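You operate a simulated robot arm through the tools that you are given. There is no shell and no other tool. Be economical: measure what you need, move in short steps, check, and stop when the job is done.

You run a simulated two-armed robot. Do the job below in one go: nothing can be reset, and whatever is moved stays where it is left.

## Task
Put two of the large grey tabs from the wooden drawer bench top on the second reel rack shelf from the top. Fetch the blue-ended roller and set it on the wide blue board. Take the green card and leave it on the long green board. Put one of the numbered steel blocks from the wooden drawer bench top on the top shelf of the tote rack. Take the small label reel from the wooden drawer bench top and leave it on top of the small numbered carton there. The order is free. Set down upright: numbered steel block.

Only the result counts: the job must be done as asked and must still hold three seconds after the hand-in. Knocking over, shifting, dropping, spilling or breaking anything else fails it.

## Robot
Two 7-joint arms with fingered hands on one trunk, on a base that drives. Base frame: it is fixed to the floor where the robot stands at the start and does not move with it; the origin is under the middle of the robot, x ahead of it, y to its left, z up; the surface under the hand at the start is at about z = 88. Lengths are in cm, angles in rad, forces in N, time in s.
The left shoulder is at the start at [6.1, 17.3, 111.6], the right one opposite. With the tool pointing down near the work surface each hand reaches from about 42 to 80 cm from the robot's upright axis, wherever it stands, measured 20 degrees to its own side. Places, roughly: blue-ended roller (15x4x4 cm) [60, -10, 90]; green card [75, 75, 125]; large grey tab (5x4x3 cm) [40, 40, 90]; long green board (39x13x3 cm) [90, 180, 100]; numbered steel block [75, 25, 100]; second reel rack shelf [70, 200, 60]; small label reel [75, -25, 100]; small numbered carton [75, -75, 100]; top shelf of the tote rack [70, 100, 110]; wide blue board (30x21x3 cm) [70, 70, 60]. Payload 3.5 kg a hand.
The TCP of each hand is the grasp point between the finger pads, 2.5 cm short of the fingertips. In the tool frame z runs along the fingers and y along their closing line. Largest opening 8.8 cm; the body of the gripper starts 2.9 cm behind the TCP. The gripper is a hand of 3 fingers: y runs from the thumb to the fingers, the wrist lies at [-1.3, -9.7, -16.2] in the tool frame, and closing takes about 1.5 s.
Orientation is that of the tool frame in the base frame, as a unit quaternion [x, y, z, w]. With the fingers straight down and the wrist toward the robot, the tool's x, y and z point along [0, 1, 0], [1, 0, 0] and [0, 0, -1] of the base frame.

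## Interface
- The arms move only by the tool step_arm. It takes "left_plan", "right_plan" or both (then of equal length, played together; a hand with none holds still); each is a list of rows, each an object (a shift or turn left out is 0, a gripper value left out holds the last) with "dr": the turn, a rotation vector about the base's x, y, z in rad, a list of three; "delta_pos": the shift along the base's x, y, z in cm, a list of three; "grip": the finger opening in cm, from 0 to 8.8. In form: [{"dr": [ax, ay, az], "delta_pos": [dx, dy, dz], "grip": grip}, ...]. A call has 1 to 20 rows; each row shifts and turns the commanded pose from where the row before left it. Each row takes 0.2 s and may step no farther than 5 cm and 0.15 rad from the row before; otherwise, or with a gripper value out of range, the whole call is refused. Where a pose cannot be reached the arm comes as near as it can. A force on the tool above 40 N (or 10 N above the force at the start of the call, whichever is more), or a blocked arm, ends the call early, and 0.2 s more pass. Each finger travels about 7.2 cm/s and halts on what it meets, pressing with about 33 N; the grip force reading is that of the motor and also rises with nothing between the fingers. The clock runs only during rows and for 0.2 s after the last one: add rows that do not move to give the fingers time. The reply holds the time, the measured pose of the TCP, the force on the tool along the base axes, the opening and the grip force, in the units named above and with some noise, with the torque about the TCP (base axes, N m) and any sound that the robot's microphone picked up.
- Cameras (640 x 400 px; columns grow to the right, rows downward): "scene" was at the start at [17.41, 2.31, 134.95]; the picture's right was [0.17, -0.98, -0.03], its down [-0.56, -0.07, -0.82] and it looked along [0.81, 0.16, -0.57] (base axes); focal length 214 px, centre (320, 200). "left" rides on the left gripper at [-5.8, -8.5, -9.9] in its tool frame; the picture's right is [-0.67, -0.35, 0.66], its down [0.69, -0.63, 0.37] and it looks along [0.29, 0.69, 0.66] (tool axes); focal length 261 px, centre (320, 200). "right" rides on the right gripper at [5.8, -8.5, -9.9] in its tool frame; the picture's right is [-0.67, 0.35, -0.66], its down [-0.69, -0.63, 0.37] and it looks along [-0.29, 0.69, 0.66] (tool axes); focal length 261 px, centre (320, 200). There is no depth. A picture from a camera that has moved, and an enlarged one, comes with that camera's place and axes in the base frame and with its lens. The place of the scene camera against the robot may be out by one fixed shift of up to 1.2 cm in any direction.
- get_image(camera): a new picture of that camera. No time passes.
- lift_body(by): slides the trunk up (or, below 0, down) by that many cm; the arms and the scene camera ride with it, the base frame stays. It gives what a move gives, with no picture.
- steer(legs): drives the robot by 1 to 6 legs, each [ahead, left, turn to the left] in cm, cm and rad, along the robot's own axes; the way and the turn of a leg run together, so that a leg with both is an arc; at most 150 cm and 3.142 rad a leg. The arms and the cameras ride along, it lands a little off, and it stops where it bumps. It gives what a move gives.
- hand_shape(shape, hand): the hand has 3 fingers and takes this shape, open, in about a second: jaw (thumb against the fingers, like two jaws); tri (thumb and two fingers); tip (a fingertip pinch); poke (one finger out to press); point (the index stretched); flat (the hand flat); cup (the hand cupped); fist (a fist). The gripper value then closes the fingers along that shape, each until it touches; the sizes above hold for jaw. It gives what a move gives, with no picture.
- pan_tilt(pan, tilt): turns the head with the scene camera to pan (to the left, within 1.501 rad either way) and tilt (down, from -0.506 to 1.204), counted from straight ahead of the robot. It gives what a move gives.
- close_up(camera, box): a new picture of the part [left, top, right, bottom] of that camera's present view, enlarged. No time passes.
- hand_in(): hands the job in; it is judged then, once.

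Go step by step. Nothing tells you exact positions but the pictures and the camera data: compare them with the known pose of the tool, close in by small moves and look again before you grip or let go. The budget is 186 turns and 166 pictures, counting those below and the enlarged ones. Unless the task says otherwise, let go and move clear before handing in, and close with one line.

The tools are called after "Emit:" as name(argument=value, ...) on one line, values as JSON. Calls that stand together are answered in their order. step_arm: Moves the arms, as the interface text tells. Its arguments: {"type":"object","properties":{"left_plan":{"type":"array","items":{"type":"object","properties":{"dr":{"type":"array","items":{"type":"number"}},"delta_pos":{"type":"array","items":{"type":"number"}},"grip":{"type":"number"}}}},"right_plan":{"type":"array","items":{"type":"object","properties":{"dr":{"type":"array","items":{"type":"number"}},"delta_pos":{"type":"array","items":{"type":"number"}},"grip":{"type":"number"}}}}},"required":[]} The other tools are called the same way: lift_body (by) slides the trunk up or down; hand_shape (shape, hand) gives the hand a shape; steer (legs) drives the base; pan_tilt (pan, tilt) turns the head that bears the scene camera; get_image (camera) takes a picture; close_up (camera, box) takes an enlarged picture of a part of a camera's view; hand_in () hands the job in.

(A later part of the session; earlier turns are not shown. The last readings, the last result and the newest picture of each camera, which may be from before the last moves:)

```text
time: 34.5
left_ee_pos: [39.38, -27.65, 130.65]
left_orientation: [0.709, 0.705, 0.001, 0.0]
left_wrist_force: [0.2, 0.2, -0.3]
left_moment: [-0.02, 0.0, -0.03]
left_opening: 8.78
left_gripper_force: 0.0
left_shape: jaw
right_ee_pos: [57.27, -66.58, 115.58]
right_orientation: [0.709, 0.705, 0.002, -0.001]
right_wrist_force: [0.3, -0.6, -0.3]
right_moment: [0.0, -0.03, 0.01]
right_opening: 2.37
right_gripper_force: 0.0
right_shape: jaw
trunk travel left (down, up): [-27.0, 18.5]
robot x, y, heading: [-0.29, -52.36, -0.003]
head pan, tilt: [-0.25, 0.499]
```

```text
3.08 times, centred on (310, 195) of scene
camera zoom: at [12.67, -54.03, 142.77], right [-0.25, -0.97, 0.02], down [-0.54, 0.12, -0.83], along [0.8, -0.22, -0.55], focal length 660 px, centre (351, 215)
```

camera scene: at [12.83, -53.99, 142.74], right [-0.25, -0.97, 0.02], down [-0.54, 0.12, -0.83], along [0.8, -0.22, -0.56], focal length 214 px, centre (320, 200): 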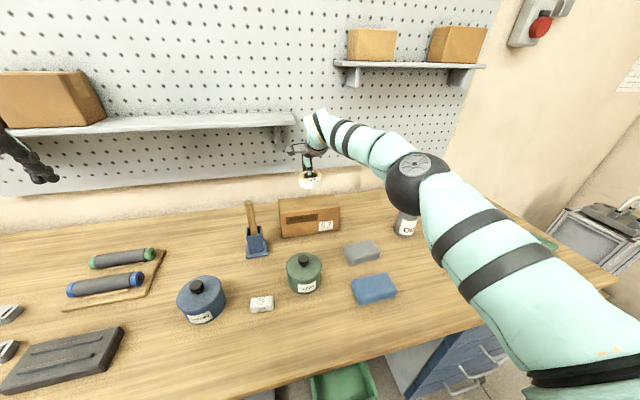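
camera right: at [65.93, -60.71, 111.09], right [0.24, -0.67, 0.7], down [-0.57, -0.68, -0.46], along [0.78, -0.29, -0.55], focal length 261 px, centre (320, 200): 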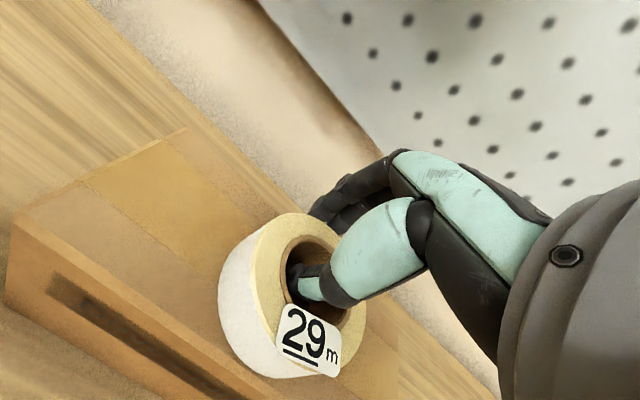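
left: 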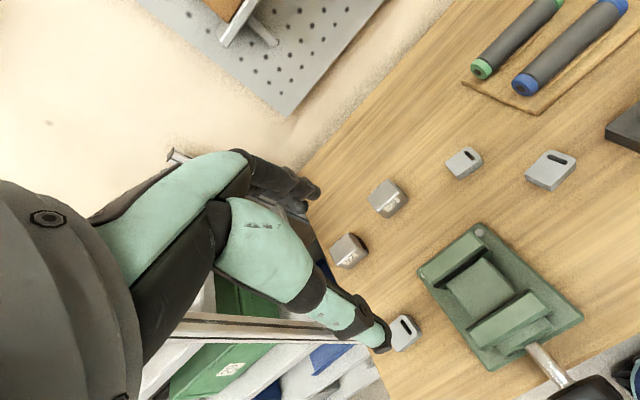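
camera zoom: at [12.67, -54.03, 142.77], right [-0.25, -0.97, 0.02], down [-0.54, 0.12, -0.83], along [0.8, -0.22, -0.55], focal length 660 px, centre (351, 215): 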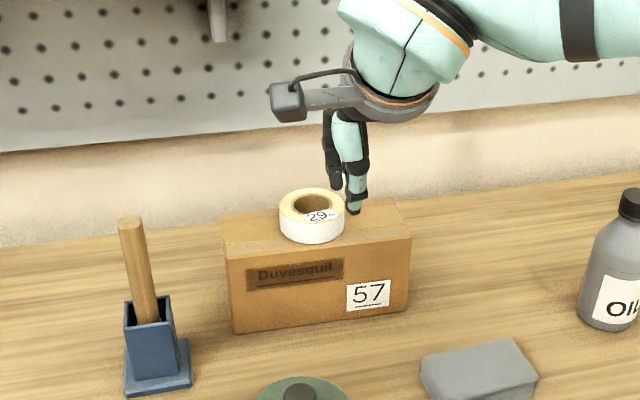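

The reel is placed. Now I tuck the right hand back, drive left to the tabs, and lower the trunk.

Emit:
step_arm(right_plan=[{"delta_pos": [-4, 2, 2], "grip": 8.8}, {"delta_pos": [-4, 2, 2]}, {"delta_pos": [-3, 2, 2]}, {"delta_pos": [0, 2, 2]}])

Emit:
steer(legs=[[0, 67, 0]])

Emit:
lift_body(by=-7)

Emit:
pan_tilt(pan=0.0, tilt=0.75)

Emit:
get_image(camera="scene")

Emit:
get_image(camera="left")

```text
time: 35.5
left_ee_pos: [39.61, -27.4, 130.48]
left_orientation: [0.708, 0.706, 0.0, 0.001]
left_wrist_force: [0.1, 0.8, 0.0]
left_moment: [0.0, 0.01, -0.01]
left_opening: 8.75
left_gripper_force: 0.0
left_shape: jaw
right_ee_pos: [46.22, -58.49, 123.43]
right_orientation: [0.709, 0.705, 0.001, 0.0]
right_wrist_force: [-0.2, 0.1, -0.5]
right_moment: [-0.01, -0.04, -0.02]
right_opening: 8.75
right_gripper_force: 0.0
right_shape: jaw
trunk travel left (down, up): [-27.0, 18.5]
robot x, y, heading: [-0.08, -52.48, -0.003]
head pan, tilt: [-0.25, 0.499]
```

```text
time: 39.2
left_ee_pos: [39.63, 38.87, 130.67]
left_orientation: [0.707, 0.707, 0.0, 0.0]
left_wrist_force: [-0.8, -0.4, 0.1]
left_moment: [0.01, 0.01, -0.03]
left_opening: 8.76
left_gripper_force: 0.1
left_shape: jaw
right_ee_pos: [46.38, 7.84, 123.45]
right_orientation: [0.708, 0.706, 0.002, -0.001]
right_wrist_force: [0.2, -0.1, 0.9]
right_moment: [0.03, 0.0, 0.02]
right_opening: 8.74
right_gripper_force: 0.0
right_shape: jaw
trunk travel left (down, up): [-27.0, 18.5]
robot x, y, heading: [0.26, 14.35, 0.002]
head pan, tilt: [-0.25, 0.499]
```

```text
time: 40.3
left_ee_pos: [39.54, 38.79, 123.56]
left_orientation: [0.707, 0.707, 0.001, 0.0]
left_wrist_force: [0.4, 0.1, 0.1]
left_moment: [-0.02, 0.0, -0.02]
left_opening: 8.74
left_gripper_force: 0.1
left_shape: jaw
right_ee_pos: [46.29, 7.86, 116.53]
right_orientation: [0.708, 0.706, 0.001, -0.001]
right_wrist_force: [0.2, -0.2, 0.6]
right_moment: [0.0, 0.01, -0.03]
right_opening: 8.75
right_gripper_force: 0.1
right_shape: jaw
trunk travel left (down, up): [-20.0, 25.5]
robot x, y, heading: [0.24, 14.01, -0.003]
head pan, tilt: [-0.25, 0.499]
```

```text
time: 41.1
left_ee_pos: [39.57, 39.01, 123.6]
left_orientation: [0.707, 0.708, 0.0, 0.001]
left_wrist_force: [-0.3, 0.3, 0.7]
left_moment: [0.0, 0.04, -0.04]
left_opening: 8.77
left_gripper_force: 0.1
left_shape: jaw
right_ee_pos: [46.36, 8.01, 116.31]
right_orientation: [0.707, 0.707, 0.0, -0.001]
right_wrist_force: [-0.1, -0.3, -0.5]
right_moment: [0.03, 0.0, -0.01]
right_opening: 8.73
right_gripper_force: 0.0
right_shape: jaw
trunk travel left (down, up): [-20.0, 25.5]
robot x, y, heading: [0.27, 13.97, -0.004]
head pan, tilt: [0.0, 0.75]
```

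```text
131 pictures are left
camera scene: at [16.26, 14.71, 132.34], right [0.0, -1.0, 0.0], down [-0.8, 0.0, -0.6], along [0.6, 0.0, -0.8], focal length 214 px, centre (320, 200)
```

scene: 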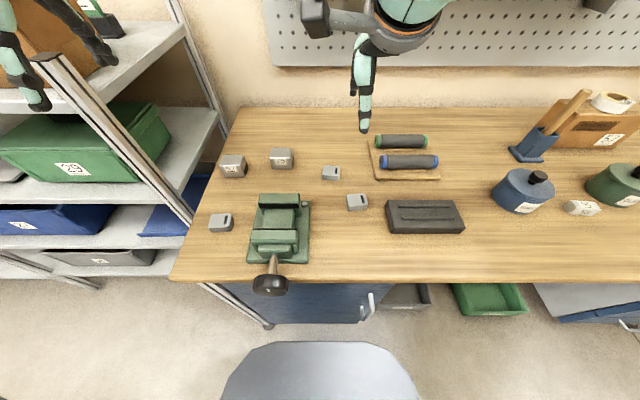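

```text
130 pictures are left
camera left: at [31.11, 33.26, 133.42], right [-0.35, -0.67, -0.66], down [-0.63, 0.69, -0.37], along [0.69, 0.28, -0.66], focal length 261 px, centre (320, 200)
```

left: 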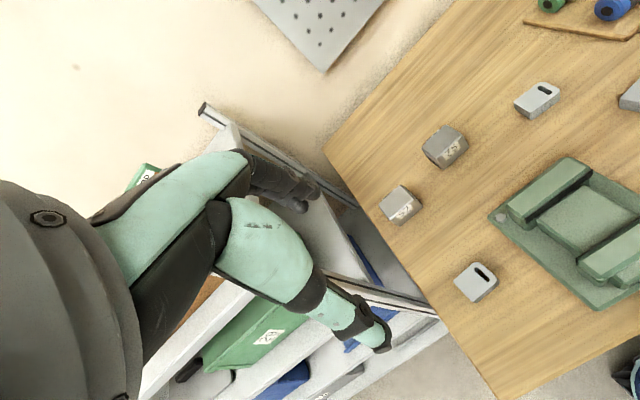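

Tab A is near [41.6,37.3] and tab B near [47.4,5.6]. I bring both hands above them.

Emit:
step_arm(left_plan=[{"delta_pos": [0.4, -0.3, -4.5], "grip": 8.8}, {"delta_pos": [0.4, -0.3, -4.5]}, {"delta_pos": [0.4, -0.3, -4.5]}, {"delta_pos": [0.4, -0.3, -4.5]}, {"delta_pos": [0.4, -0.3, -4.5]}, {"delta_pos": [0, 0, -2]}, {}], right_plan=[{"delta_pos": [0.2, -0.5, -4], "grip": 8.8}, {"delta_pos": [0.2, -0.5, -4]}, {"delta_pos": [0.2, -0.5, -4]}, {"delta_pos": [0.2, -0.5, -4]}, {"delta_pos": [0.2, -0.4, -1]}, {}, {}])

Emit:
get_image(camera="left")

Emit:
get_image(camera="right")

```text
time: 42.7
left_ee_pos: [41.46, 37.36, 99.1]
left_orientation: [0.707, 0.707, 0.0, 0.001]
left_wrist_force: [0.8, 0.2, -1.4]
left_moment: [0.02, 0.02, 0.0]
left_opening: 8.77
left_gripper_force: 0.0
left_shape: jaw
right_ee_pos: [47.38, 5.58, 99.38]
right_orientation: [0.708, 0.706, 0.001, -0.001]
right_wrist_force: [0.3, -0.4, -0.7]
right_moment: [0.01, 0.01, 0.01]
right_opening: 8.78
right_gripper_force: 0.1
right_shape: jaw
trunk travel left (down, up): [-20.0, 25.5]
robot x, y, heading: [0.25, 14.17, -0.003]
head pan, tilt: [0.0, 0.75]
```

```text
129 pictures are left
camera left: at [32.97, 31.7, 108.96], right [-0.35, -0.67, -0.66], down [-0.63, 0.69, -0.37], along [0.7, 0.28, -0.66], focal length 261 px, centre (320, 200)
```

left: 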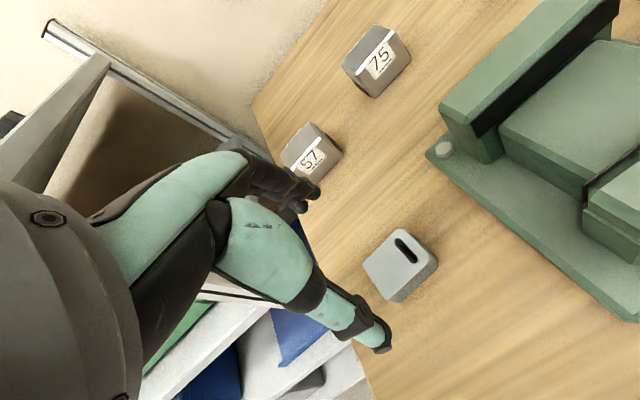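

```text
128 pictures are left
camera right: at [38.78, 11.28, 109.38], right [0.35, -0.67, 0.65], down [-0.63, -0.68, -0.37], along [0.69, -0.28, -0.66], focal length 261 px, centre (320, 200)
```

right: 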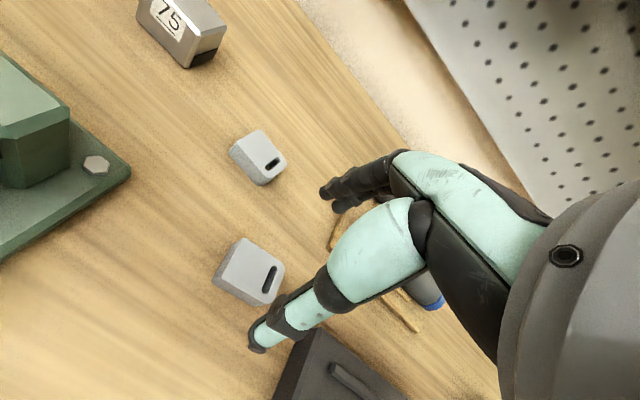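

Both hands are nearly above the tabs. Correct slightly, descend and close.

Emit:
step_arm(left_plan=[{"delta_pos": [-0.1, -0.9, -2.5]}, {"delta_pos": [0, 0, -2.5]}, {"delta_pos": [0, 0, -2]}, {"delta_pos": [0, 0, -1.2]}, {}, {"grip": 2}, {}, {}, {}, {}], right_plan=[{"delta_pos": [-0.2, 0.2, -2.5]}, {"delta_pos": [0, 0, -2.5]}, {"delta_pos": [0, 0, -2.2]}, {"delta_pos": [0, 0, -1.3]}, {}, {"grip": 2}, {}, {}, {}, {}])

Emit:
get_image(camera="left")

Emit:
get_image(camera="right")

```text
time: 44.9
left_ee_pos: [41.42, 36.48, 90.93]
left_orientation: [0.707, 0.707, 0.0, 0.0]
left_wrist_force: [-0.9, -1.1, -0.4]
left_moment: [0.0, -0.02, 0.0]
left_opening: 3.2
left_gripper_force: 33.4
left_shape: jaw
right_ee_pos: [47.16, 5.77, 90.88]
right_orientation: [0.708, 0.706, 0.001, -0.001]
right_wrist_force: [-0.8, 0.1, 0.9]
right_moment: [0.01, -0.01, -0.01]
right_opening: 3.2
right_gripper_force: 31.8
right_shape: jaw
trunk travel left (down, up): [-20.0, 25.5]
robot x, y, heading: [-0.17, 14.1, -0.004]
head pan, tilt: [0.0, 0.75]
```

```text
127 pictures are left
camera left: at [32.94, 30.81, 100.67], right [-0.35, -0.67, -0.66], down [-0.63, 0.69, -0.37], along [0.69, 0.28, -0.66], focal length 261 px, centre (320, 200)
```

left: 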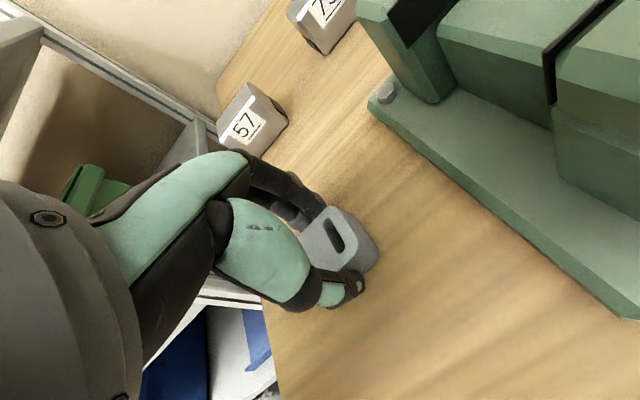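

```text
126 pictures are left
camera right: at [38.64, 11.48, 100.83], right [0.35, -0.67, 0.65], down [-0.63, -0.68, -0.37], along [0.69, -0.28, -0.66], focal length 261 px, centre (320, 200)
```

right: 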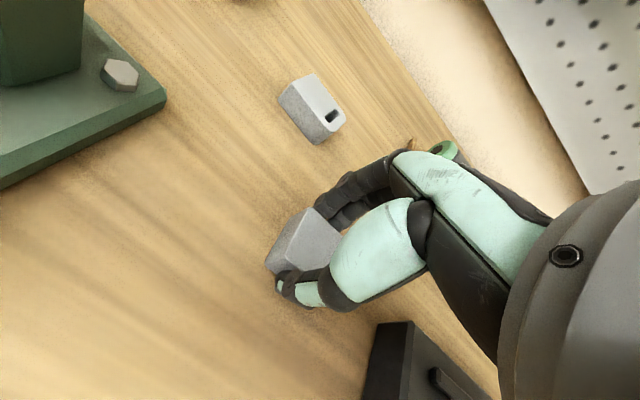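

Both tabs are gripped (same width, 3.2). Lift both and look toward the reel rack.

Emit:
step_arm(left_plan=[{"delta_pos": [0, 0, 2]}, {"delta_pos": [0, 0, 4]}, {"delta_pos": [0, 0, 4.5]}, {"delta_pos": [0, 0, 4.5]}, {"delta_pos": [0, 0, 4.5]}, {"delta_pos": [-0.5, -1, 4.5]}, {"delta_pos": [-0.5, -2, 4]}, {"delta_pos": [-0.5, -2, 3]}, {}], right_plan=[{"delta_pos": [0, 0, 2]}, {"delta_pos": [0, 0, 4]}, {"delta_pos": [0, 0, 4.5]}, {"delta_pos": [0, 0, 4.5]}, {"delta_pos": [0, 0, 4.5]}, {"delta_pos": [-1, 0, 4.5]}, {"delta_pos": [-1, 0, 4]}, {"delta_pos": [-1, 0, 3]}, {}])

Emit:
pan_tilt(pan=1.1, tilt=0.3)

Emit:
get_image(camera="scene")

Emit:
get_image(camera="left")

Emit:
get_image(camera="right")

```text
time: 46.9
left_ee_pos: [40.03, 31.41, 121.74]
left_orientation: [0.707, 0.707, -0.001, 0.0]
left_wrist_force: [1.0, -1.3, -0.1]
left_moment: [-0.01, -0.04, -0.02]
left_opening: 3.18
left_gripper_force: 33.1
left_shape: jaw
right_ee_pos: [44.24, 5.62, 122.19]
right_orientation: [0.707, 0.707, 0.0, -0.002]
right_wrist_force: [-0.2, 0.6, -0.9]
right_moment: [0.02, -0.01, -0.01]
right_opening: 3.2
right_gripper_force: 32.6
right_shape: jaw
trunk travel left (down, up): [-20.0, 25.5]
robot x, y, heading: [0.02, 13.88, -0.004]
head pan, tilt: [0.0, 0.75]
```

```text
time: 48.2
left_ee_pos: [40.13, 31.38, 121.84]
left_orientation: [0.707, 0.707, -0.001, 0.001]
left_wrist_force: [-0.1, 0.7, -0.4]
left_moment: [-0.02, 0.0, 0.0]
left_opening: 3.2
left_gripper_force: 32.9
left_shape: jaw
right_ee_pos: [44.27, 5.73, 121.96]
right_orientation: [0.708, 0.707, 0.001, -0.001]
right_wrist_force: [0.5, 0.9, -0.8]
right_moment: [0.03, 0.04, 0.0]
right_opening: 3.17
right_gripper_force: 32.6
right_shape: jaw
trunk travel left (down, up): [-20.0, 25.5]
robot x, y, heading: [0.2, 13.81, -0.004]
head pan, tilt: [1.1, 0.3]
```

```text
125 pictures are left
camera scene: at [13.0, 23.03, 136.99], right [0.88, -0.46, -0.15], down [-0.3, -0.26, -0.92], along [0.38, 0.85, -0.37], focal length 214 px, centre (320, 200)
```

scene: 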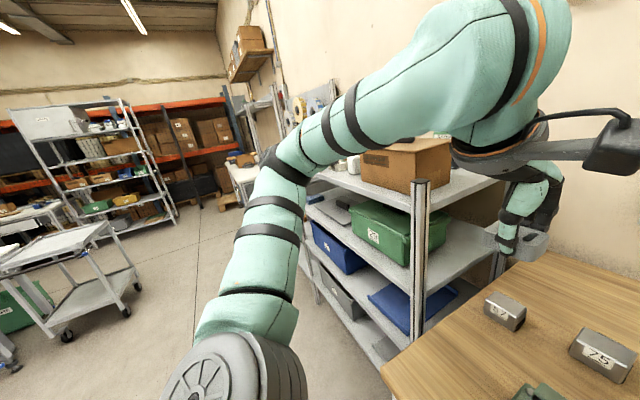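

```text
124 pictures are left
camera left: at [31.61, 25.75, 131.71], right [-0.35, -0.67, -0.66], down [-0.63, 0.69, -0.37], along [0.69, 0.28, -0.66], focal length 261 px, centre (320, 200)
```

left: 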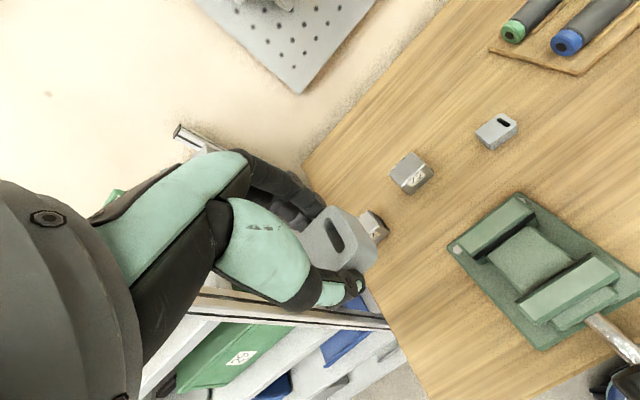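

```text
123 pictures are left
camera right: at [35.7, 11.45, 132.1], right [0.35, -0.67, 0.65], down [-0.63, -0.68, -0.37], along [0.69, -0.28, -0.66], focal length 261 px, centre (320, 200)
```

right: 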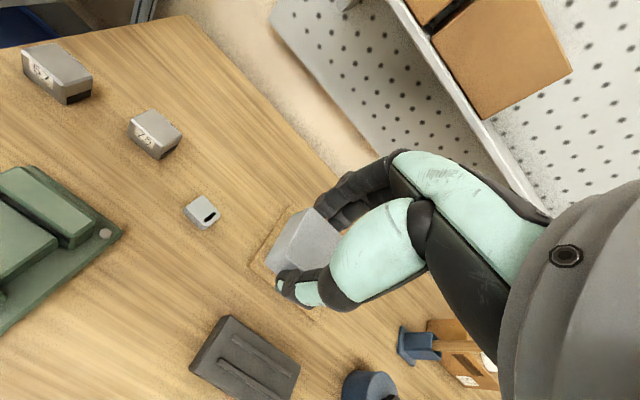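

Both tabs are secure. I back off a bit from the racks and drive left toward the reel rack, then look.

Emit:
steer(legs=[[-14, 0, 0], [0, 130, 0]])

Emit:
pan_tilt(pan=0.5, tilt=0.5)

Emit:
get_image(camera="scene")

Emit:
pan_tilt(pan=-0.5, tilt=0.5)

Emit:
get_image(camera="scene")

```text
time: 55.6
left_ee_pos: [26.73, 160.29, 121.78]
left_orientation: [0.708, 0.706, -0.001, 0.001]
left_wrist_force: [-0.3, 0.0, -0.6]
left_moment: [0.01, 0.0, 0.0]
left_opening: 3.17
left_gripper_force: 32.8
left_shape: jaw
right_ee_pos: [30.92, 134.53, 122.08]
right_orientation: [0.709, 0.705, 0.001, 0.0]
right_wrist_force: [-0.4, 0.0, 0.4]
right_moment: [0.0, 0.03, 0.02]
right_opening: 3.19
right_gripper_force: 33.1
right_shape: jaw
trunk travel left (down, up): [-20.0, 25.5]
robot x, y, heading: [-13.27, 143.33, -0.002]
head pan, tilt: [1.1, 0.3]
```

```text
time: 56.6
left_ee_pos: [26.91, 160.37, 121.87]
left_orientation: [0.708, 0.706, -0.001, 0.0]
left_wrist_force: [0.0, 0.4, -0.3]
left_moment: [0.01, -0.04, 0.0]
left_opening: 3.17
left_gripper_force: 32.9
left_shape: jaw
right_ee_pos: [30.82, 134.44, 122.13]
right_orientation: [0.709, 0.705, 0.001, -0.001]
right_wrist_force: [0.1, 0.0, -0.7]
right_moment: [0.03, 0.01, 0.01]
right_opening: 3.19
right_gripper_force: 33.2
right_shape: jaw
trunk travel left (down, up): [-20.0, 25.5]
robot x, y, heading: [-13.26, 142.92, -0.005]
head pan, tilt: [0.499, 0.499]
```

```text
122 pictures are left
camera scene: at [3.04, 147.95, 134.55], right [0.47, -0.88, -0.08], down [-0.56, -0.23, -0.79], along [0.68, 0.42, -0.6], focal length 214 px, centre (320, 200)
```

scene: 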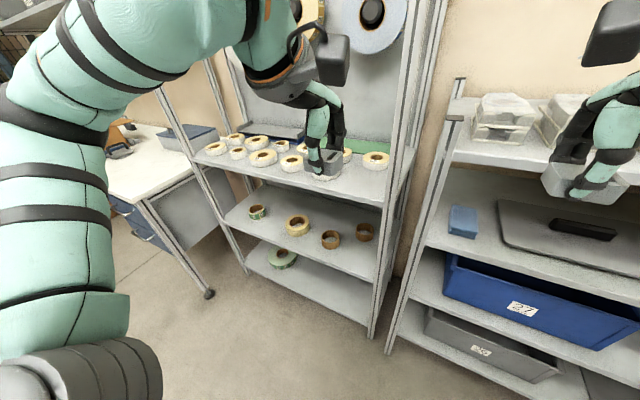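

```text
time: 57.9
left_ee_pos: [26.86, 160.4, 121.98]
left_orientation: [0.709, 0.706, 0.0, 0.001]
left_wrist_force: [-0.6, -0.1, -0.4]
left_moment: [-0.03, -0.03, -0.02]
left_opening: 3.18
left_gripper_force: 33.1
left_shape: jaw
right_ee_pos: [30.86, 134.55, 122.13]
right_orientation: [0.708, 0.706, 0.001, -0.001]
right_wrist_force: [1.1, -0.6, -0.2]
right_moment: [0.03, 0.0, -0.04]
right_opening: 3.22
right_gripper_force: 33.6
right_shape: jaw
trunk travel left (down, up): [-20.0, 25.5]
robot x, y, heading: [-13.26, 143.07, -0.006]
head pan, tilt: [-0.499, 0.499]
```

```text
121 pictures are left
camera scene: at [3.02, 139.25, 134.54], right [-0.47, -0.88, 0.08], down [-0.56, 0.23, -0.79], along [0.68, -0.42, -0.6], focal length 214 px, centre (320, 200)
```

scene: 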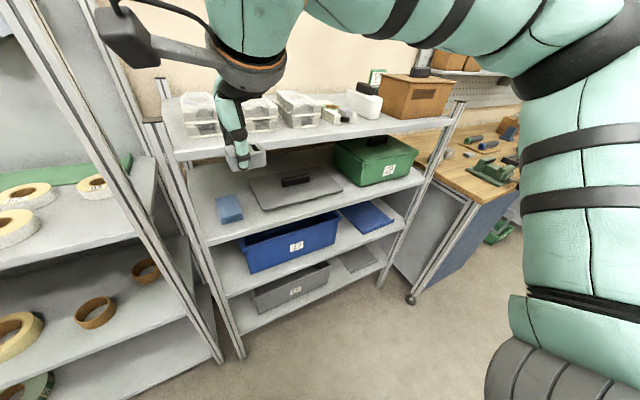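

The reel rack is clear now: its top shelf is z≈100 with the green board at the back, its second shelf is z≈65 with free spots near y≈165 and 207, and its front edge is x≈47. I drive left to face it.

Emit:
steer(legs=[[0, 43, 0]])

Emit:
pan_tilt(pan=0.0, tilt=0.6)

Emit:
get_image(camera="scene")

```text
time: 60.5
left_ee_pos: [27.14, 202.97, 121.79]
left_orientation: [0.709, 0.705, 0.0, -0.002]
left_wrist_force: [-0.1, -0.2, -0.2]
left_moment: [0.03, -0.01, 0.0]
left_opening: 3.16
left_gripper_force: 33.1
left_shape: jaw
right_ee_pos: [31.14, 177.09, 122.05]
right_orientation: [0.71, 0.704, 0.001, -0.001]
right_wrist_force: [0.3, -0.4, -0.4]
right_moment: [-0.02, -0.02, 0.01]
right_opening: 3.17
right_gripper_force: 33.1
right_shape: jaw
trunk travel left (down, up): [-20.0, 25.5]
robot x, y, heading: [-13.2, 185.67, -0.004]
head pan, tilt: [-0.499, 0.499]
```

```text
time: 61.4
left_ee_pos: [27.03, 202.97, 121.83]
left_orientation: [0.71, 0.704, 0.0, 0.0]
left_wrist_force: [-0.3, -0.1, -0.6]
left_moment: [-0.02, -0.01, -0.03]
left_opening: 3.17
left_gripper_force: 33.1
left_shape: jaw
right_ee_pos: [31.12, 177.18, 122.14]
right_orientation: [0.71, 0.704, 0.001, -0.002]
right_wrist_force: [0.2, -0.2, -0.6]
right_moment: [0.02, 0.0, 0.0]
right_opening: 3.17
right_gripper_force: 32.9
right_shape: jaw
trunk travel left (down, up): [-20.0, 25.5]
robot x, y, heading: [-12.97, 185.96, -0.008]
head pan, tilt: [0.0, 0.6]
```

```text
120 pictures are left
camera scene: at [3.95, 186.41, 133.5], right [-0.01, -1.0, 0.0], down [-0.7, 0.01, -0.72], along [0.72, -0.01, -0.7], focal length 214 px, centre (320, 200)
```

scene: 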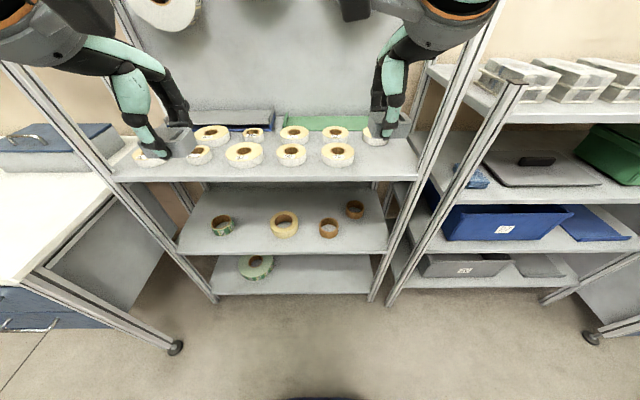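

Shelf 2 is at z≈66 with front x≈46; free spots are at y≈212 and y≈169. I lower the trunk, then bring the hands down in front of the rack.

Emit:
lift_body(by=-19)

Emit:
step_arm(left_plan=[{"delta_pos": [0.6, 1.8, -4]}, {"delta_pos": [0.6, 1.8, -4]}, {"delta_pos": [0.6, 1.8, -4]}, {"delta_pos": [0.6, 1.8, -4]}, {"delta_pos": [0.6, 1.8, -4]}, {"delta_pos": [0, 0, -4]}, {"delta_pos": [0, 0, -2.8]}, {}], right_plan=[{"delta_pos": [0, -1.6, -4]}, {"delta_pos": [0, -1.6, -4]}, {"delta_pos": [0, -1.6, -4]}, {"delta_pos": [0, -1.6, -4]}, {"delta_pos": [0, -1.2, -4]}, {"delta_pos": [0, 0, -4]}, {"delta_pos": [0, 0, -3.1]}, {}])

Emit:
get_image(camera="scene")

Emit:
get_image(camera="left")

Emit:
get_image(camera="right")

```text
time: 63.5
left_ee_pos: [26.91, 203.03, 102.99]
left_orientation: [0.71, 0.705, 0.0, 0.001]
left_wrist_force: [0.2, -0.7, 0.1]
left_moment: [0.01, 0.01, 0.0]
left_opening: 3.17
left_gripper_force: 33.2
left_shape: jaw
right_ee_pos: [30.9, 177.2, 103.07]
right_orientation: [0.71, 0.704, 0.002, -0.001]
right_wrist_force: [0.1, 0.3, 0.4]
right_moment: [-0.01, -0.04, 0.01]
right_opening: 3.16
right_gripper_force: 33.1
right_shape: jaw
trunk travel left (down, up): [-1.0, 44.5]
robot x, y, heading: [-13.04, 186.05, -0.008]
head pan, tilt: [0.0, 0.6]
```

```text
time: 64.2
left_ee_pos: [28.44, 206.79, 94.06]
left_orientation: [0.71, 0.704, 0.0, 0.0]
left_wrist_force: [-0.4, 0.8, -0.9]
left_moment: [0.0, 0.02, 0.02]
left_opening: 3.2
left_gripper_force: 32.6
left_shape: jaw
left hand out of reach, approached as far as the arm can: row 3
right_ee_pos: [31.84, 173.67, 94.8]
right_orientation: [0.722, 0.692, 0.012, -0.011]
right_wrist_force: [66.9, -18.2, 54.1]
right_moment: [5.49, 13.1, -2.36]
right_opening: 3.17
right_gripper_force: 33.1
right_shape: jaw
trunk travel left (down, up): [-1.0, 44.5]
robot x, y, heading: [-12.73, 185.93, -0.008]
head pan, tilt: [0.0, 0.6]
stopped in row 3 (right hand): the force on the tool passed its limit at 95 N (the readings are from after the stop); the commanded pose is now the measured one
```

```text
119 pictures are left
camera scene: at [18.96, 186.32, 104.14], right [-0.01, -1.0, 0.0], down [-0.95, 0.01, -0.33], along [0.33, 0.0, -0.95], focal length 214 px, centre (320, 200)
```

scene: 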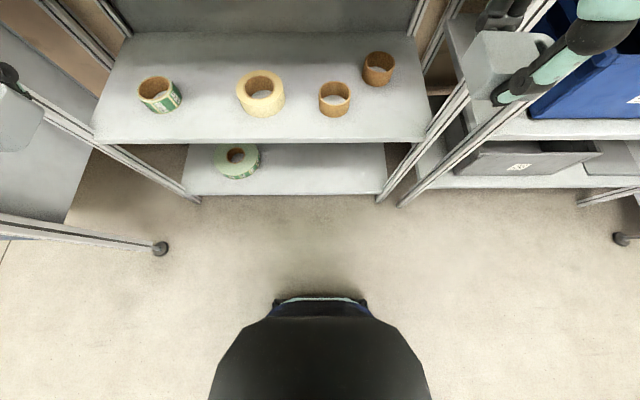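

```text
118 pictures are left
camera left: at [19.92, 201.27, 103.93], right [-0.35, -0.67, -0.66], down [-0.62, 0.69, -0.37], along [0.7, 0.28, -0.66], focal length 261 px, centre (320, 200)
```

left: 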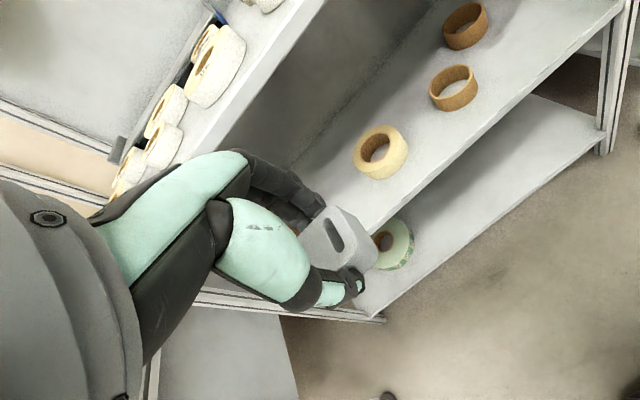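

```text
117 pictures are left
camera right: at [23.45, 179.46, 104.99], right [0.32, -0.7, 0.63], down [-0.66, -0.65, -0.39], along [0.68, -0.29, -0.67], focal length 261 px, centre (320, 200)
```

right: 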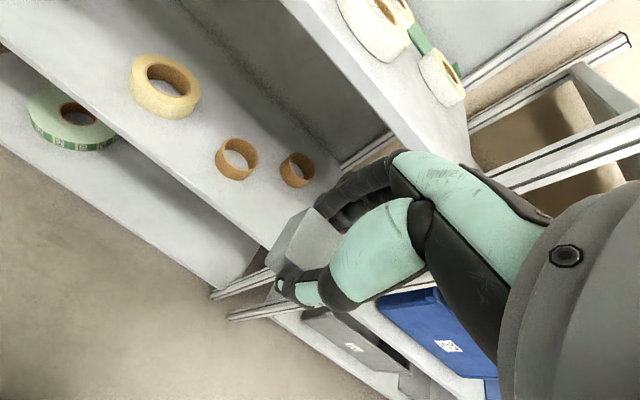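

The torso leans forward when lowered, cramping the arms. I relieve the right arm by reversing, then back the base up for room.

Emit:
step_arm(right_plan=[{"delta_pos": [-0.5, 1.6, 3]}, {"delta_pos": [-0.3, 1.6, 4]}, {}], left_plan=[{"delta_pos": [0, 0, 2]}, {"delta_pos": [0, 0, 2]}, {}])

Emit:
steer(legs=[[-18, 0, 0]])

Emit:
get_image(camera="scene")

```text
time: 64.5
left_ee_pos: [28.41, 206.87, 94.28]
left_orientation: [0.71, 0.705, 0.001, 0.001]
left_wrist_force: [0.4, 0.4, -0.3]
left_moment: [-0.02, -0.01, 0.01]
left_opening: 3.18
left_gripper_force: 33.4
left_shape: jaw
right_ee_pos: [31.83, 173.65, 95.11]
right_orientation: [0.725, 0.688, 0.008, -0.012]
right_wrist_force: [32.3, -3.7, 39.8]
right_moment: [3.11, 7.89, -1.73]
right_opening: 3.15
right_gripper_force: 33.4
right_shape: jaw
trunk travel left (down, up): [-1.0, 44.5]
robot x, y, heading: [-13.29, 186.07, -0.007]
head pan, tilt: [0.0, 0.6]
stopped in row 1 (right hand): the force on the tool passed its limit at 117 N (the readings are from after the stop); the commanded pose is now the measured one
```

```text
time: 66.0
left_ee_pos: [11.37, 207.14, 94.47]
left_orientation: [0.71, 0.704, 0.001, 0.001]
left_wrist_force: [0.0, -0.6, 0.6]
left_moment: [-0.02, -0.02, 0.01]
left_opening: 3.14
left_gripper_force: 33.2
left_shape: jaw
right_ee_pos: [15.0, 173.67, 95.21]
right_orientation: [0.728, 0.686, 0.011, -0.015]
right_wrist_force: [21.8, -0.1, 26.3]
right_moment: [1.8, 5.09, -1.39]
right_opening: 3.19
right_gripper_force: 32.9
right_shape: jaw
trunk travel left (down, up): [-1.0, 44.5]
robot x, y, heading: [-29.44, 186.03, -0.005]
head pan, tilt: [0.0, 0.6]
stopped in leg 1: the force on the tool passed its limit at 62 N (the readings are from after the stop); the commanded pose is now the measured one
```

```text
116 pictures are left
camera scene: at [2.44, 186.39, 104.65], right [-0.01, -1.0, 0.0], down [-0.92, 0.01, -0.39], along [0.39, -0.01, -0.92], focal length 214 px, centre (320, 200)
```

scene: 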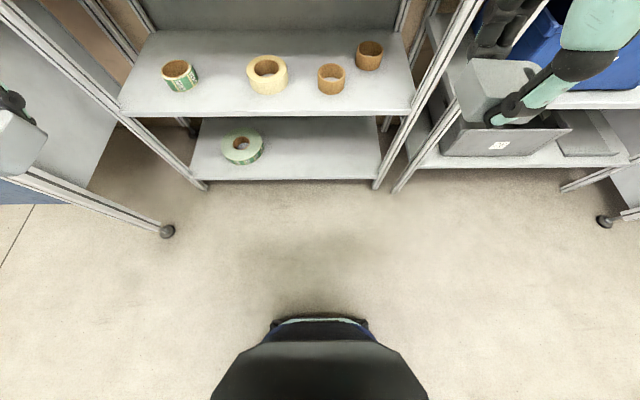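

The right arm is pressing on my own body; push it forward and up to relieve.

Emit:
step_arm(right_plan=[{"delta_pos": [2, 0, 1.5]}, {"delta_pos": [3, 0, 1]}, {"delta_pos": [3, 0, 0]}, {}])

```text
time: 67.0
left_ee_pos: [11.59, 207.03, 94.38]
left_orientation: [0.709, 0.705, 0.0, 0.001]
left_wrist_force: [-0.2, -0.1, 0.0]
left_moment: [-0.01, -0.01, -0.01]
left_opening: 3.15
left_gripper_force: 33.1
left_shape: jaw
right_ee_pos: [23.19, 173.67, 97.62]
right_orientation: [0.726, 0.687, 0.007, -0.013]
right_wrist_force: [0.6, 0.5, -1.5]
right_moment: [0.0, 0.0, 0.01]
right_opening: 3.18
right_gripper_force: 32.6
right_shape: jaw
trunk travel left (down, up): [-1.0, 44.5]
robot x, y, heading: [-29.92, 186.21, -0.007]
head pan, tilt: [0.0, 0.6]
```

Relieved. Extend the hands forward and lower both in the free space, then check.

Emit:
step_arm(left_plan=[{"delta_pos": [4, 1.3, 0]}, {"delta_pos": [4, 1.3, 0]}, {"delta_pos": [4, 1.3, 0]}, {"delta_pos": [3, 1.1, -2]}, {"delta_pos": [0, 0, -4]}, {"delta_pos": [0, 0, -4]}, {"delta_pos": [0, 0, -4]}, {}], right_plan=[{"delta_pos": [2, -1, 0]}, {"delta_pos": [1, -1, 0]}, {"delta_pos": [0, -1, -2]}, {"delta_pos": [0, -1, -4]}, {"delta_pos": [0, 0, -4]}, {"delta_pos": [0, 0, -4]}, {"delta_pos": [0, 0, -3.3]}, {}])

Emit:
pan_tilt(pan=0, tilt=0.1)

Emit:
get_image(camera="scene")

```text
time: 68.8
left_ee_pos: [26.55, 212.02, 80.3]
left_orientation: [0.71, 0.704, 0.0, 0.001]
left_wrist_force: [-0.2, -0.5, 0.0]
left_moment: [-0.01, 0.0, 0.0]
left_opening: 3.16
left_gripper_force: 32.6
left_shape: jaw
right_ee_pos: [25.97, 169.66, 80.16]
right_orientation: [0.726, 0.688, 0.008, -0.012]
right_wrist_force: [-0.4, 0.7, 0.5]
right_moment: [0.01, 0.01, 0.03]
right_opening: 3.18
right_gripper_force: 33.0
right_shape: jaw
trunk travel left (down, up): [-1.0, 44.5]
robot x, y, heading: [-29.8, 186.13, -0.007]
head pan, tilt: [0.0, 0.6]
```

```text
time: 69.7
left_ee_pos: [26.61, 212.08, 80.17]
left_orientation: [0.71, 0.704, 0.0, 0.0]
left_wrist_force: [-0.2, 0.2, 0.1]
left_moment: [-0.01, 0.0, -0.04]
left_opening: 3.17
left_gripper_force: 33.5
left_shape: jaw
right_ee_pos: [26.0, 169.8, 80.26]
right_orientation: [0.726, 0.687, 0.007, -0.014]
right_wrist_force: [-0.5, 0.3, -0.2]
right_moment: [-0.02, -0.04, -0.01]
right_opening: 3.19
right_gripper_force: 33.0
right_shape: jaw
trunk travel left (down, up): [-1.0, 44.5]
robot x, y, heading: [-29.81, 185.92, -0.01]
head pan, tilt: [0.0, 0.099]
```

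```text
115 pictures are left
camera scene: at [5.63, 186.41, 108.69], right [-0.01, -1.0, 0.0], down [-0.58, 0.0, -0.82], along [0.82, -0.01, -0.58], focal length 214 px, centre (320, 200)
```

scene: 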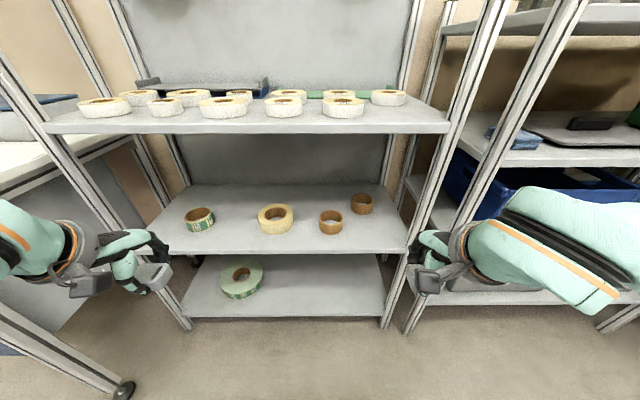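

Triangulating two views, the rack front is more like x≈53 and shelf 2 z≈54. I'll verify with the wrist cameras.

Emit:
get_image(camera="left")

Emit:
get_image(camera="right")

```text
114 pictures are left
camera left: at [18.08, 206.45, 90.0], right [-0.35, -0.67, -0.66], down [-0.62, 0.69, -0.37], along [0.7, 0.28, -0.66], focal length 261 px, centre (320, 200)
```

left: 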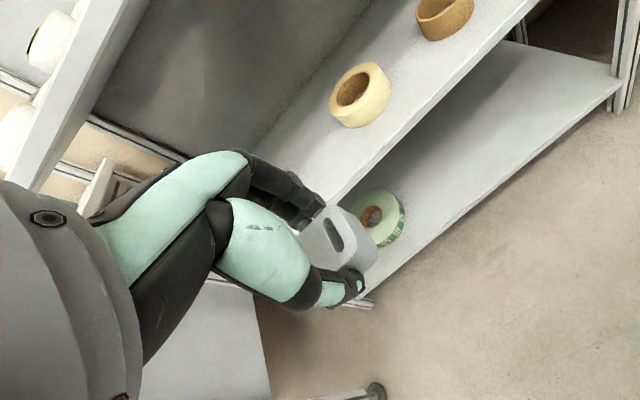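

```text
113 pictures are left
camera right: at [17.9, 175.62, 90.38], right [0.32, -0.71, 0.63], down [-0.67, -0.64, -0.38], along [0.67, -0.3, -0.67], focal length 261 px, centre (320, 200)
```

right: 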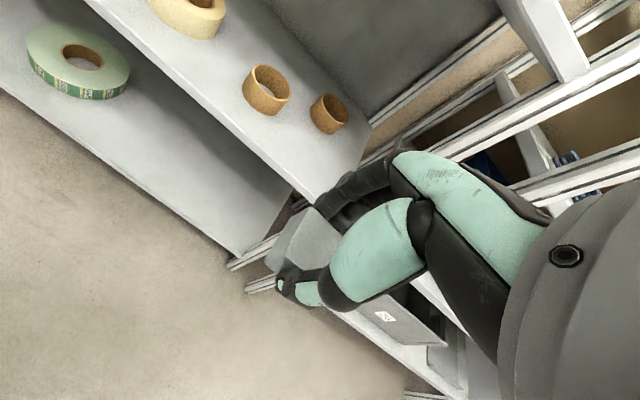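

Wrist views confirm shelf 2 at z≈54. Drive forward 18 cm; hands stay just in front of the rack between shelf heights.

Emit:
steer(legs=[[18, 0, 0]])

Emit:
step_arm(left_plan=[{"delta_pos": [0, 2, -4]}, {"delta_pos": [0, 2, -4]}, {"delta_pos": [2, 0, -4]}, {"delta_pos": [4, 0, 0]}, {"delta_pos": [4, 0, 0]}, {"delta_pos": [3, 0, 0]}, {}], right_plan=[{"delta_pos": [0, -1, -4]}, {"delta_pos": [0, -1, -4]}, {"delta_pos": [2, 0, -4]}, {"delta_pos": [4, 0, 0]}, {"delta_pos": [4, 0, 0]}, {"delta_pos": [3, 0, 0]}, {}])

Emit:
get_image(camera="scene")

Emit:
get_image(camera="left")

Emit:
get_image(camera="right")

```text
time: 71.2
left_ee_pos: [44.71, 212.07, 80.2]
left_orientation: [0.709, 0.705, 0.0, 0.0]
left_wrist_force: [0.3, -0.6, 0.2]
left_moment: [0.04, -0.01, 0.01]
left_opening: 3.19
left_gripper_force: 32.8
left_shape: jaw
right_ee_pos: [44.31, 169.7, 80.19]
right_orientation: [0.726, 0.688, 0.008, -0.014]
right_wrist_force: [-0.3, -0.2, -0.6]
right_moment: [0.03, -0.01, 0.03]
right_opening: 3.16
right_gripper_force: 33.2
right_shape: jaw
trunk travel left (down, up): [-1.0, 44.5]
robot x, y, heading: [-11.85, 185.97, -0.007]
head pan, tilt: [0.0, 0.099]
```

```text
time: 72.8
left_ee_pos: [57.41, 216.08, 68.4]
left_orientation: [0.709, 0.705, 0.0, 0.001]
left_wrist_force: [-0.2, -0.3, -0.5]
left_moment: [0.02, 0.04, -0.01]
left_opening: 3.11
left_gripper_force: 33.2
left_shape: jaw
right_ee_pos: [57.16, 167.62, 68.1]
right_orientation: [0.726, 0.688, 0.008, -0.013]
right_wrist_force: [-0.1, 0.5, -0.7]
right_moment: [0.02, -0.05, 0.02]
right_opening: 3.16
right_gripper_force: 32.7
right_shape: jaw
trunk travel left (down, up): [-1.0, 44.5]
robot x, y, heading: [-11.55, 186.05, -0.008]
head pan, tilt: [0.0, 0.099]
```

```text
112 pictures are left
camera scene: at [23.65, 186.32, 108.72], right [-0.01, -1.0, 0.0], down [-0.58, 0.0, -0.82], along [0.82, -0.01, -0.58], focal length 214 px, centre (320, 200)
```

scene: 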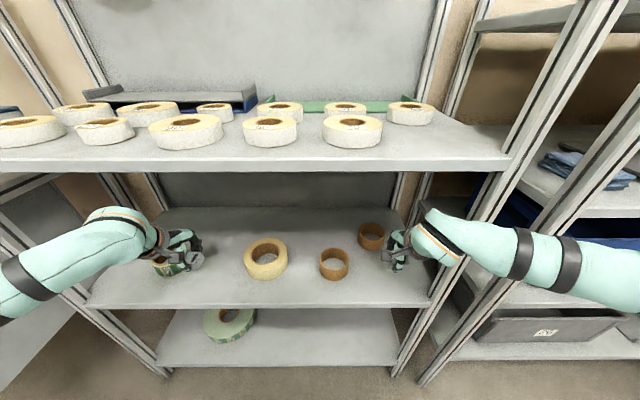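

```text
111 pictures are left
camera left: at [48.95, 210.36, 78.19], right [-0.35, -0.67, -0.66], down [-0.62, 0.69, -0.37], along [0.7, 0.28, -0.66], focal length 261 px, centre (320, 200)
```

left: 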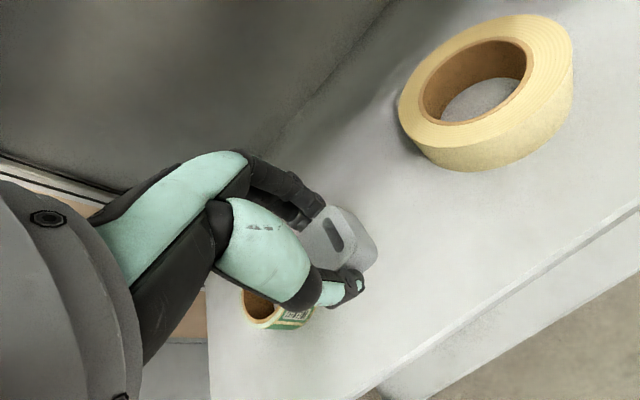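

```text
110 pictures are left
camera right: at [49.01, 173.53, 78.25], right [0.32, -0.71, 0.63], down [-0.67, -0.64, -0.38], along [0.67, -0.3, -0.67], focal length 261 px, centre (320, 200)
```

right: 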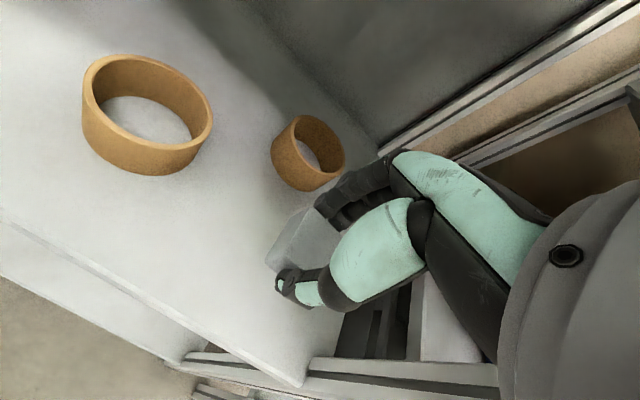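

Positions agree; spots are clear. Lower both to just above the shelf.

Emit:
step_arm(left_plan=[{"delta_pos": [0, 0, -4]}, {"delta_pos": [0, 0, -3.5]}, {"delta_pos": [0, 0, -2]}, {}], right_plan=[{"delta_pos": [0, 0, -4]}, {"delta_pos": [0, 0, -3.5]}, {"delta_pos": [0, 0, -2]}, {}])

Emit:
close_up(camera="scene", box=[100, 180, 480, 320])

Emit:
get_image(camera="right")

```text
time: 73.8
left_ee_pos: [57.54, 216.12, 58.53]
left_orientation: [0.709, 0.705, 0.001, 0.002]
left_wrist_force: [-0.9, -0.1, 0.7]
left_moment: [-0.01, 0.04, 0.02]
left_opening: 3.15
left_gripper_force: 33.2
left_shape: jaw
right_ee_pos: [57.07, 167.72, 58.45]
right_orientation: [0.726, 0.688, 0.007, -0.014]
right_wrist_force: [0.6, 0.0, 0.6]
right_moment: [0.02, -0.01, -0.03]
right_opening: 3.16
right_gripper_force: 32.9
right_shape: jaw
trunk travel left (down, up): [-1.0, 44.5]
robot x, y, heading: [-11.83, 185.97, -0.009]
head pan, tilt: [0.0, 0.099]
```

```text
1.68 times, centred on (290, 250) of scene
camera zoom: at [23.68, 186.32, 108.71], right [-0.01, -1.0, 0.0], down [-0.58, 0.0, -0.82], along [0.82, -0.01, -0.58], focal length 361 px, centre (370, 116)
```

zoom: 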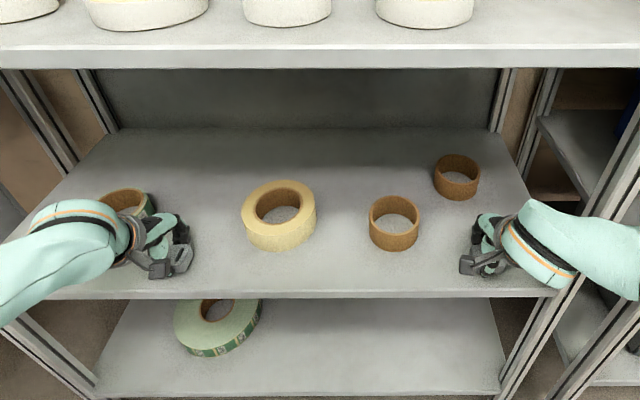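

```text
108 pictures are left
camera right: at [48.89, 173.66, 68.74], right [0.32, -0.71, 0.63], down [-0.67, -0.64, -0.38], along [0.67, -0.3, -0.67], focal length 261 px, centre (320, 200)
```

right: 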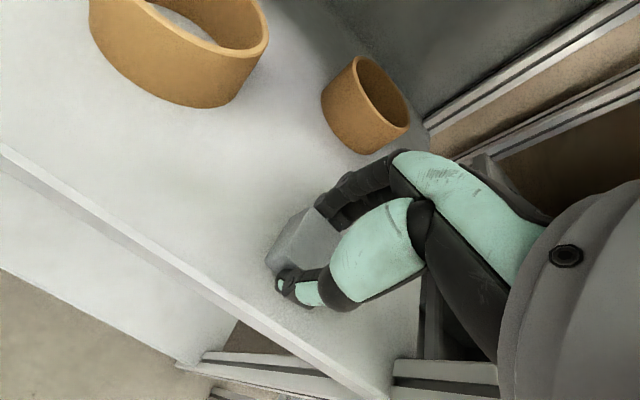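

Emit:
step_arm(left_plan=[{"delta_pos": [0, 0, -0.4]}, {"delta_pos": [0, 0, -0.4]}, {"delta_pos": [0, 0, -0.4]}, {}], right_plan=[{"delta_pos": [0, 0, -0.4]}, {"delta_pos": [0, 0, -0.4]}, {"delta_pos": [0, 0, -0.4]}, {}])

```text
time: 74.8
left_ee_pos: [57.43, 216.04, 57.62]
left_orientation: [0.709, 0.705, 0.002, 0.002]
left_wrist_force: [3.2, 0.6, 8.2]
left_moment: [0.04, -0.16, 0.0]
left_opening: 3.16
left_gripper_force: 32.9
left_shape: jaw
right_ee_pos: [57.02, 167.7, 57.67]
right_orientation: [0.725, 0.688, 0.01, -0.012]
right_wrist_force: [2.8, 1.9, 9.4]
right_moment: [0.0, -0.17, 0.03]
right_opening: 3.21
right_gripper_force: 33.5
right_shape: jaw
trunk travel left (down, up): [-1.0, 44.5]
robot x, y, heading: [-11.48, 185.7, -0.006]
head pan, tilt: [0.0, 0.099]
```

Both tabs touch the shelf (force ~9 N up). Ease off slightly, release and lift clear.

Emit:
step_arm(left_plan=[{"delta_pos": [0, 0, 0.2]}, {"grip": 5}, {}, {"grip": 6.5}, {}, {"delta_pos": [0, 0, 2]}, {"delta_pos": [0, 0, 3]}, {"delta_pos": [0, 0, 3]}, {}], right_plan=[{"delta_pos": [0, 0, 0.2]}, {"grip": 5}, {}, {"grip": 6.5}, {}, {"delta_pos": [0, 0, 2]}, {"delta_pos": [0, 0, 3]}, {"delta_pos": [0, 0, 3]}, {}])

Emit:
get_image(camera="left")

Emit:
get_image(camera="right")

```text
time: 76.8
left_ee_pos: [57.82, 216.0, 65.74]
left_orientation: [0.709, 0.705, 0.0, 0.0]
left_wrist_force: [-0.4, -0.4, 0.4]
left_moment: [0.03, -0.01, 0.04]
left_opening: 6.46
left_gripper_force: 0.0
left_shape: jaw
right_ee_pos: [57.15, 167.5, 65.59]
right_orientation: [0.726, 0.688, 0.008, -0.013]
right_wrist_force: [-0.4, -0.7, 0.0]
right_moment: [-0.02, 0.0, 0.03]
right_opening: 6.47
right_gripper_force: 0.1
right_shape: jaw
trunk travel left (down, up): [-1.0, 44.5]
robot x, y, heading: [-11.87, 186.05, -0.006]
head pan, tilt: [0.0, 0.099]
```

```text
107 pictures are left
camera left: at [49.2, 210.42, 75.56], right [-0.35, -0.67, -0.66], down [-0.63, 0.69, -0.37], along [0.7, 0.28, -0.66], focal length 261 px, centre (320, 200)
```

left: 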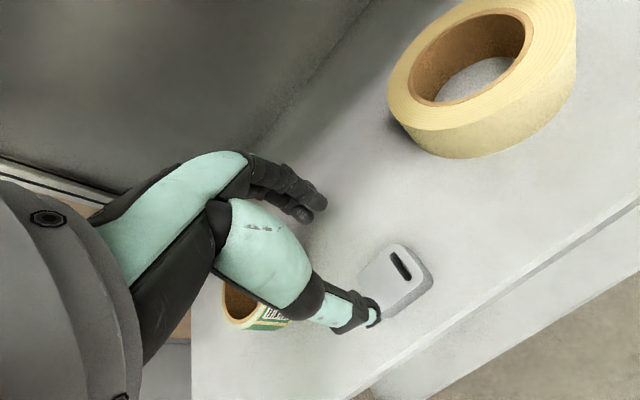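

```text
106 pictures are left
camera right: at [49.02, 173.49, 75.69], right [0.32, -0.71, 0.63], down [-0.67, -0.64, -0.38], along [0.67, -0.3, -0.68], focal length 261 px, centre (320, 200)
```

right: 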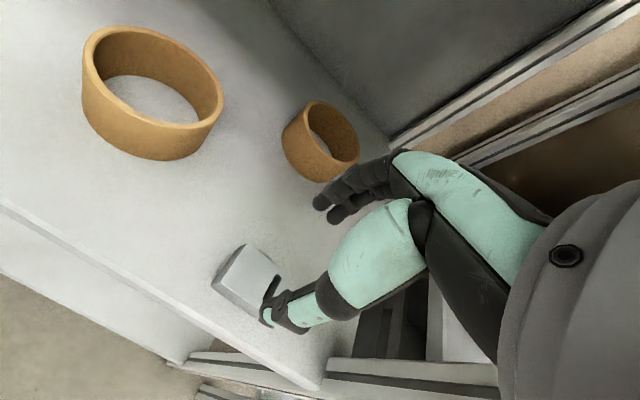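

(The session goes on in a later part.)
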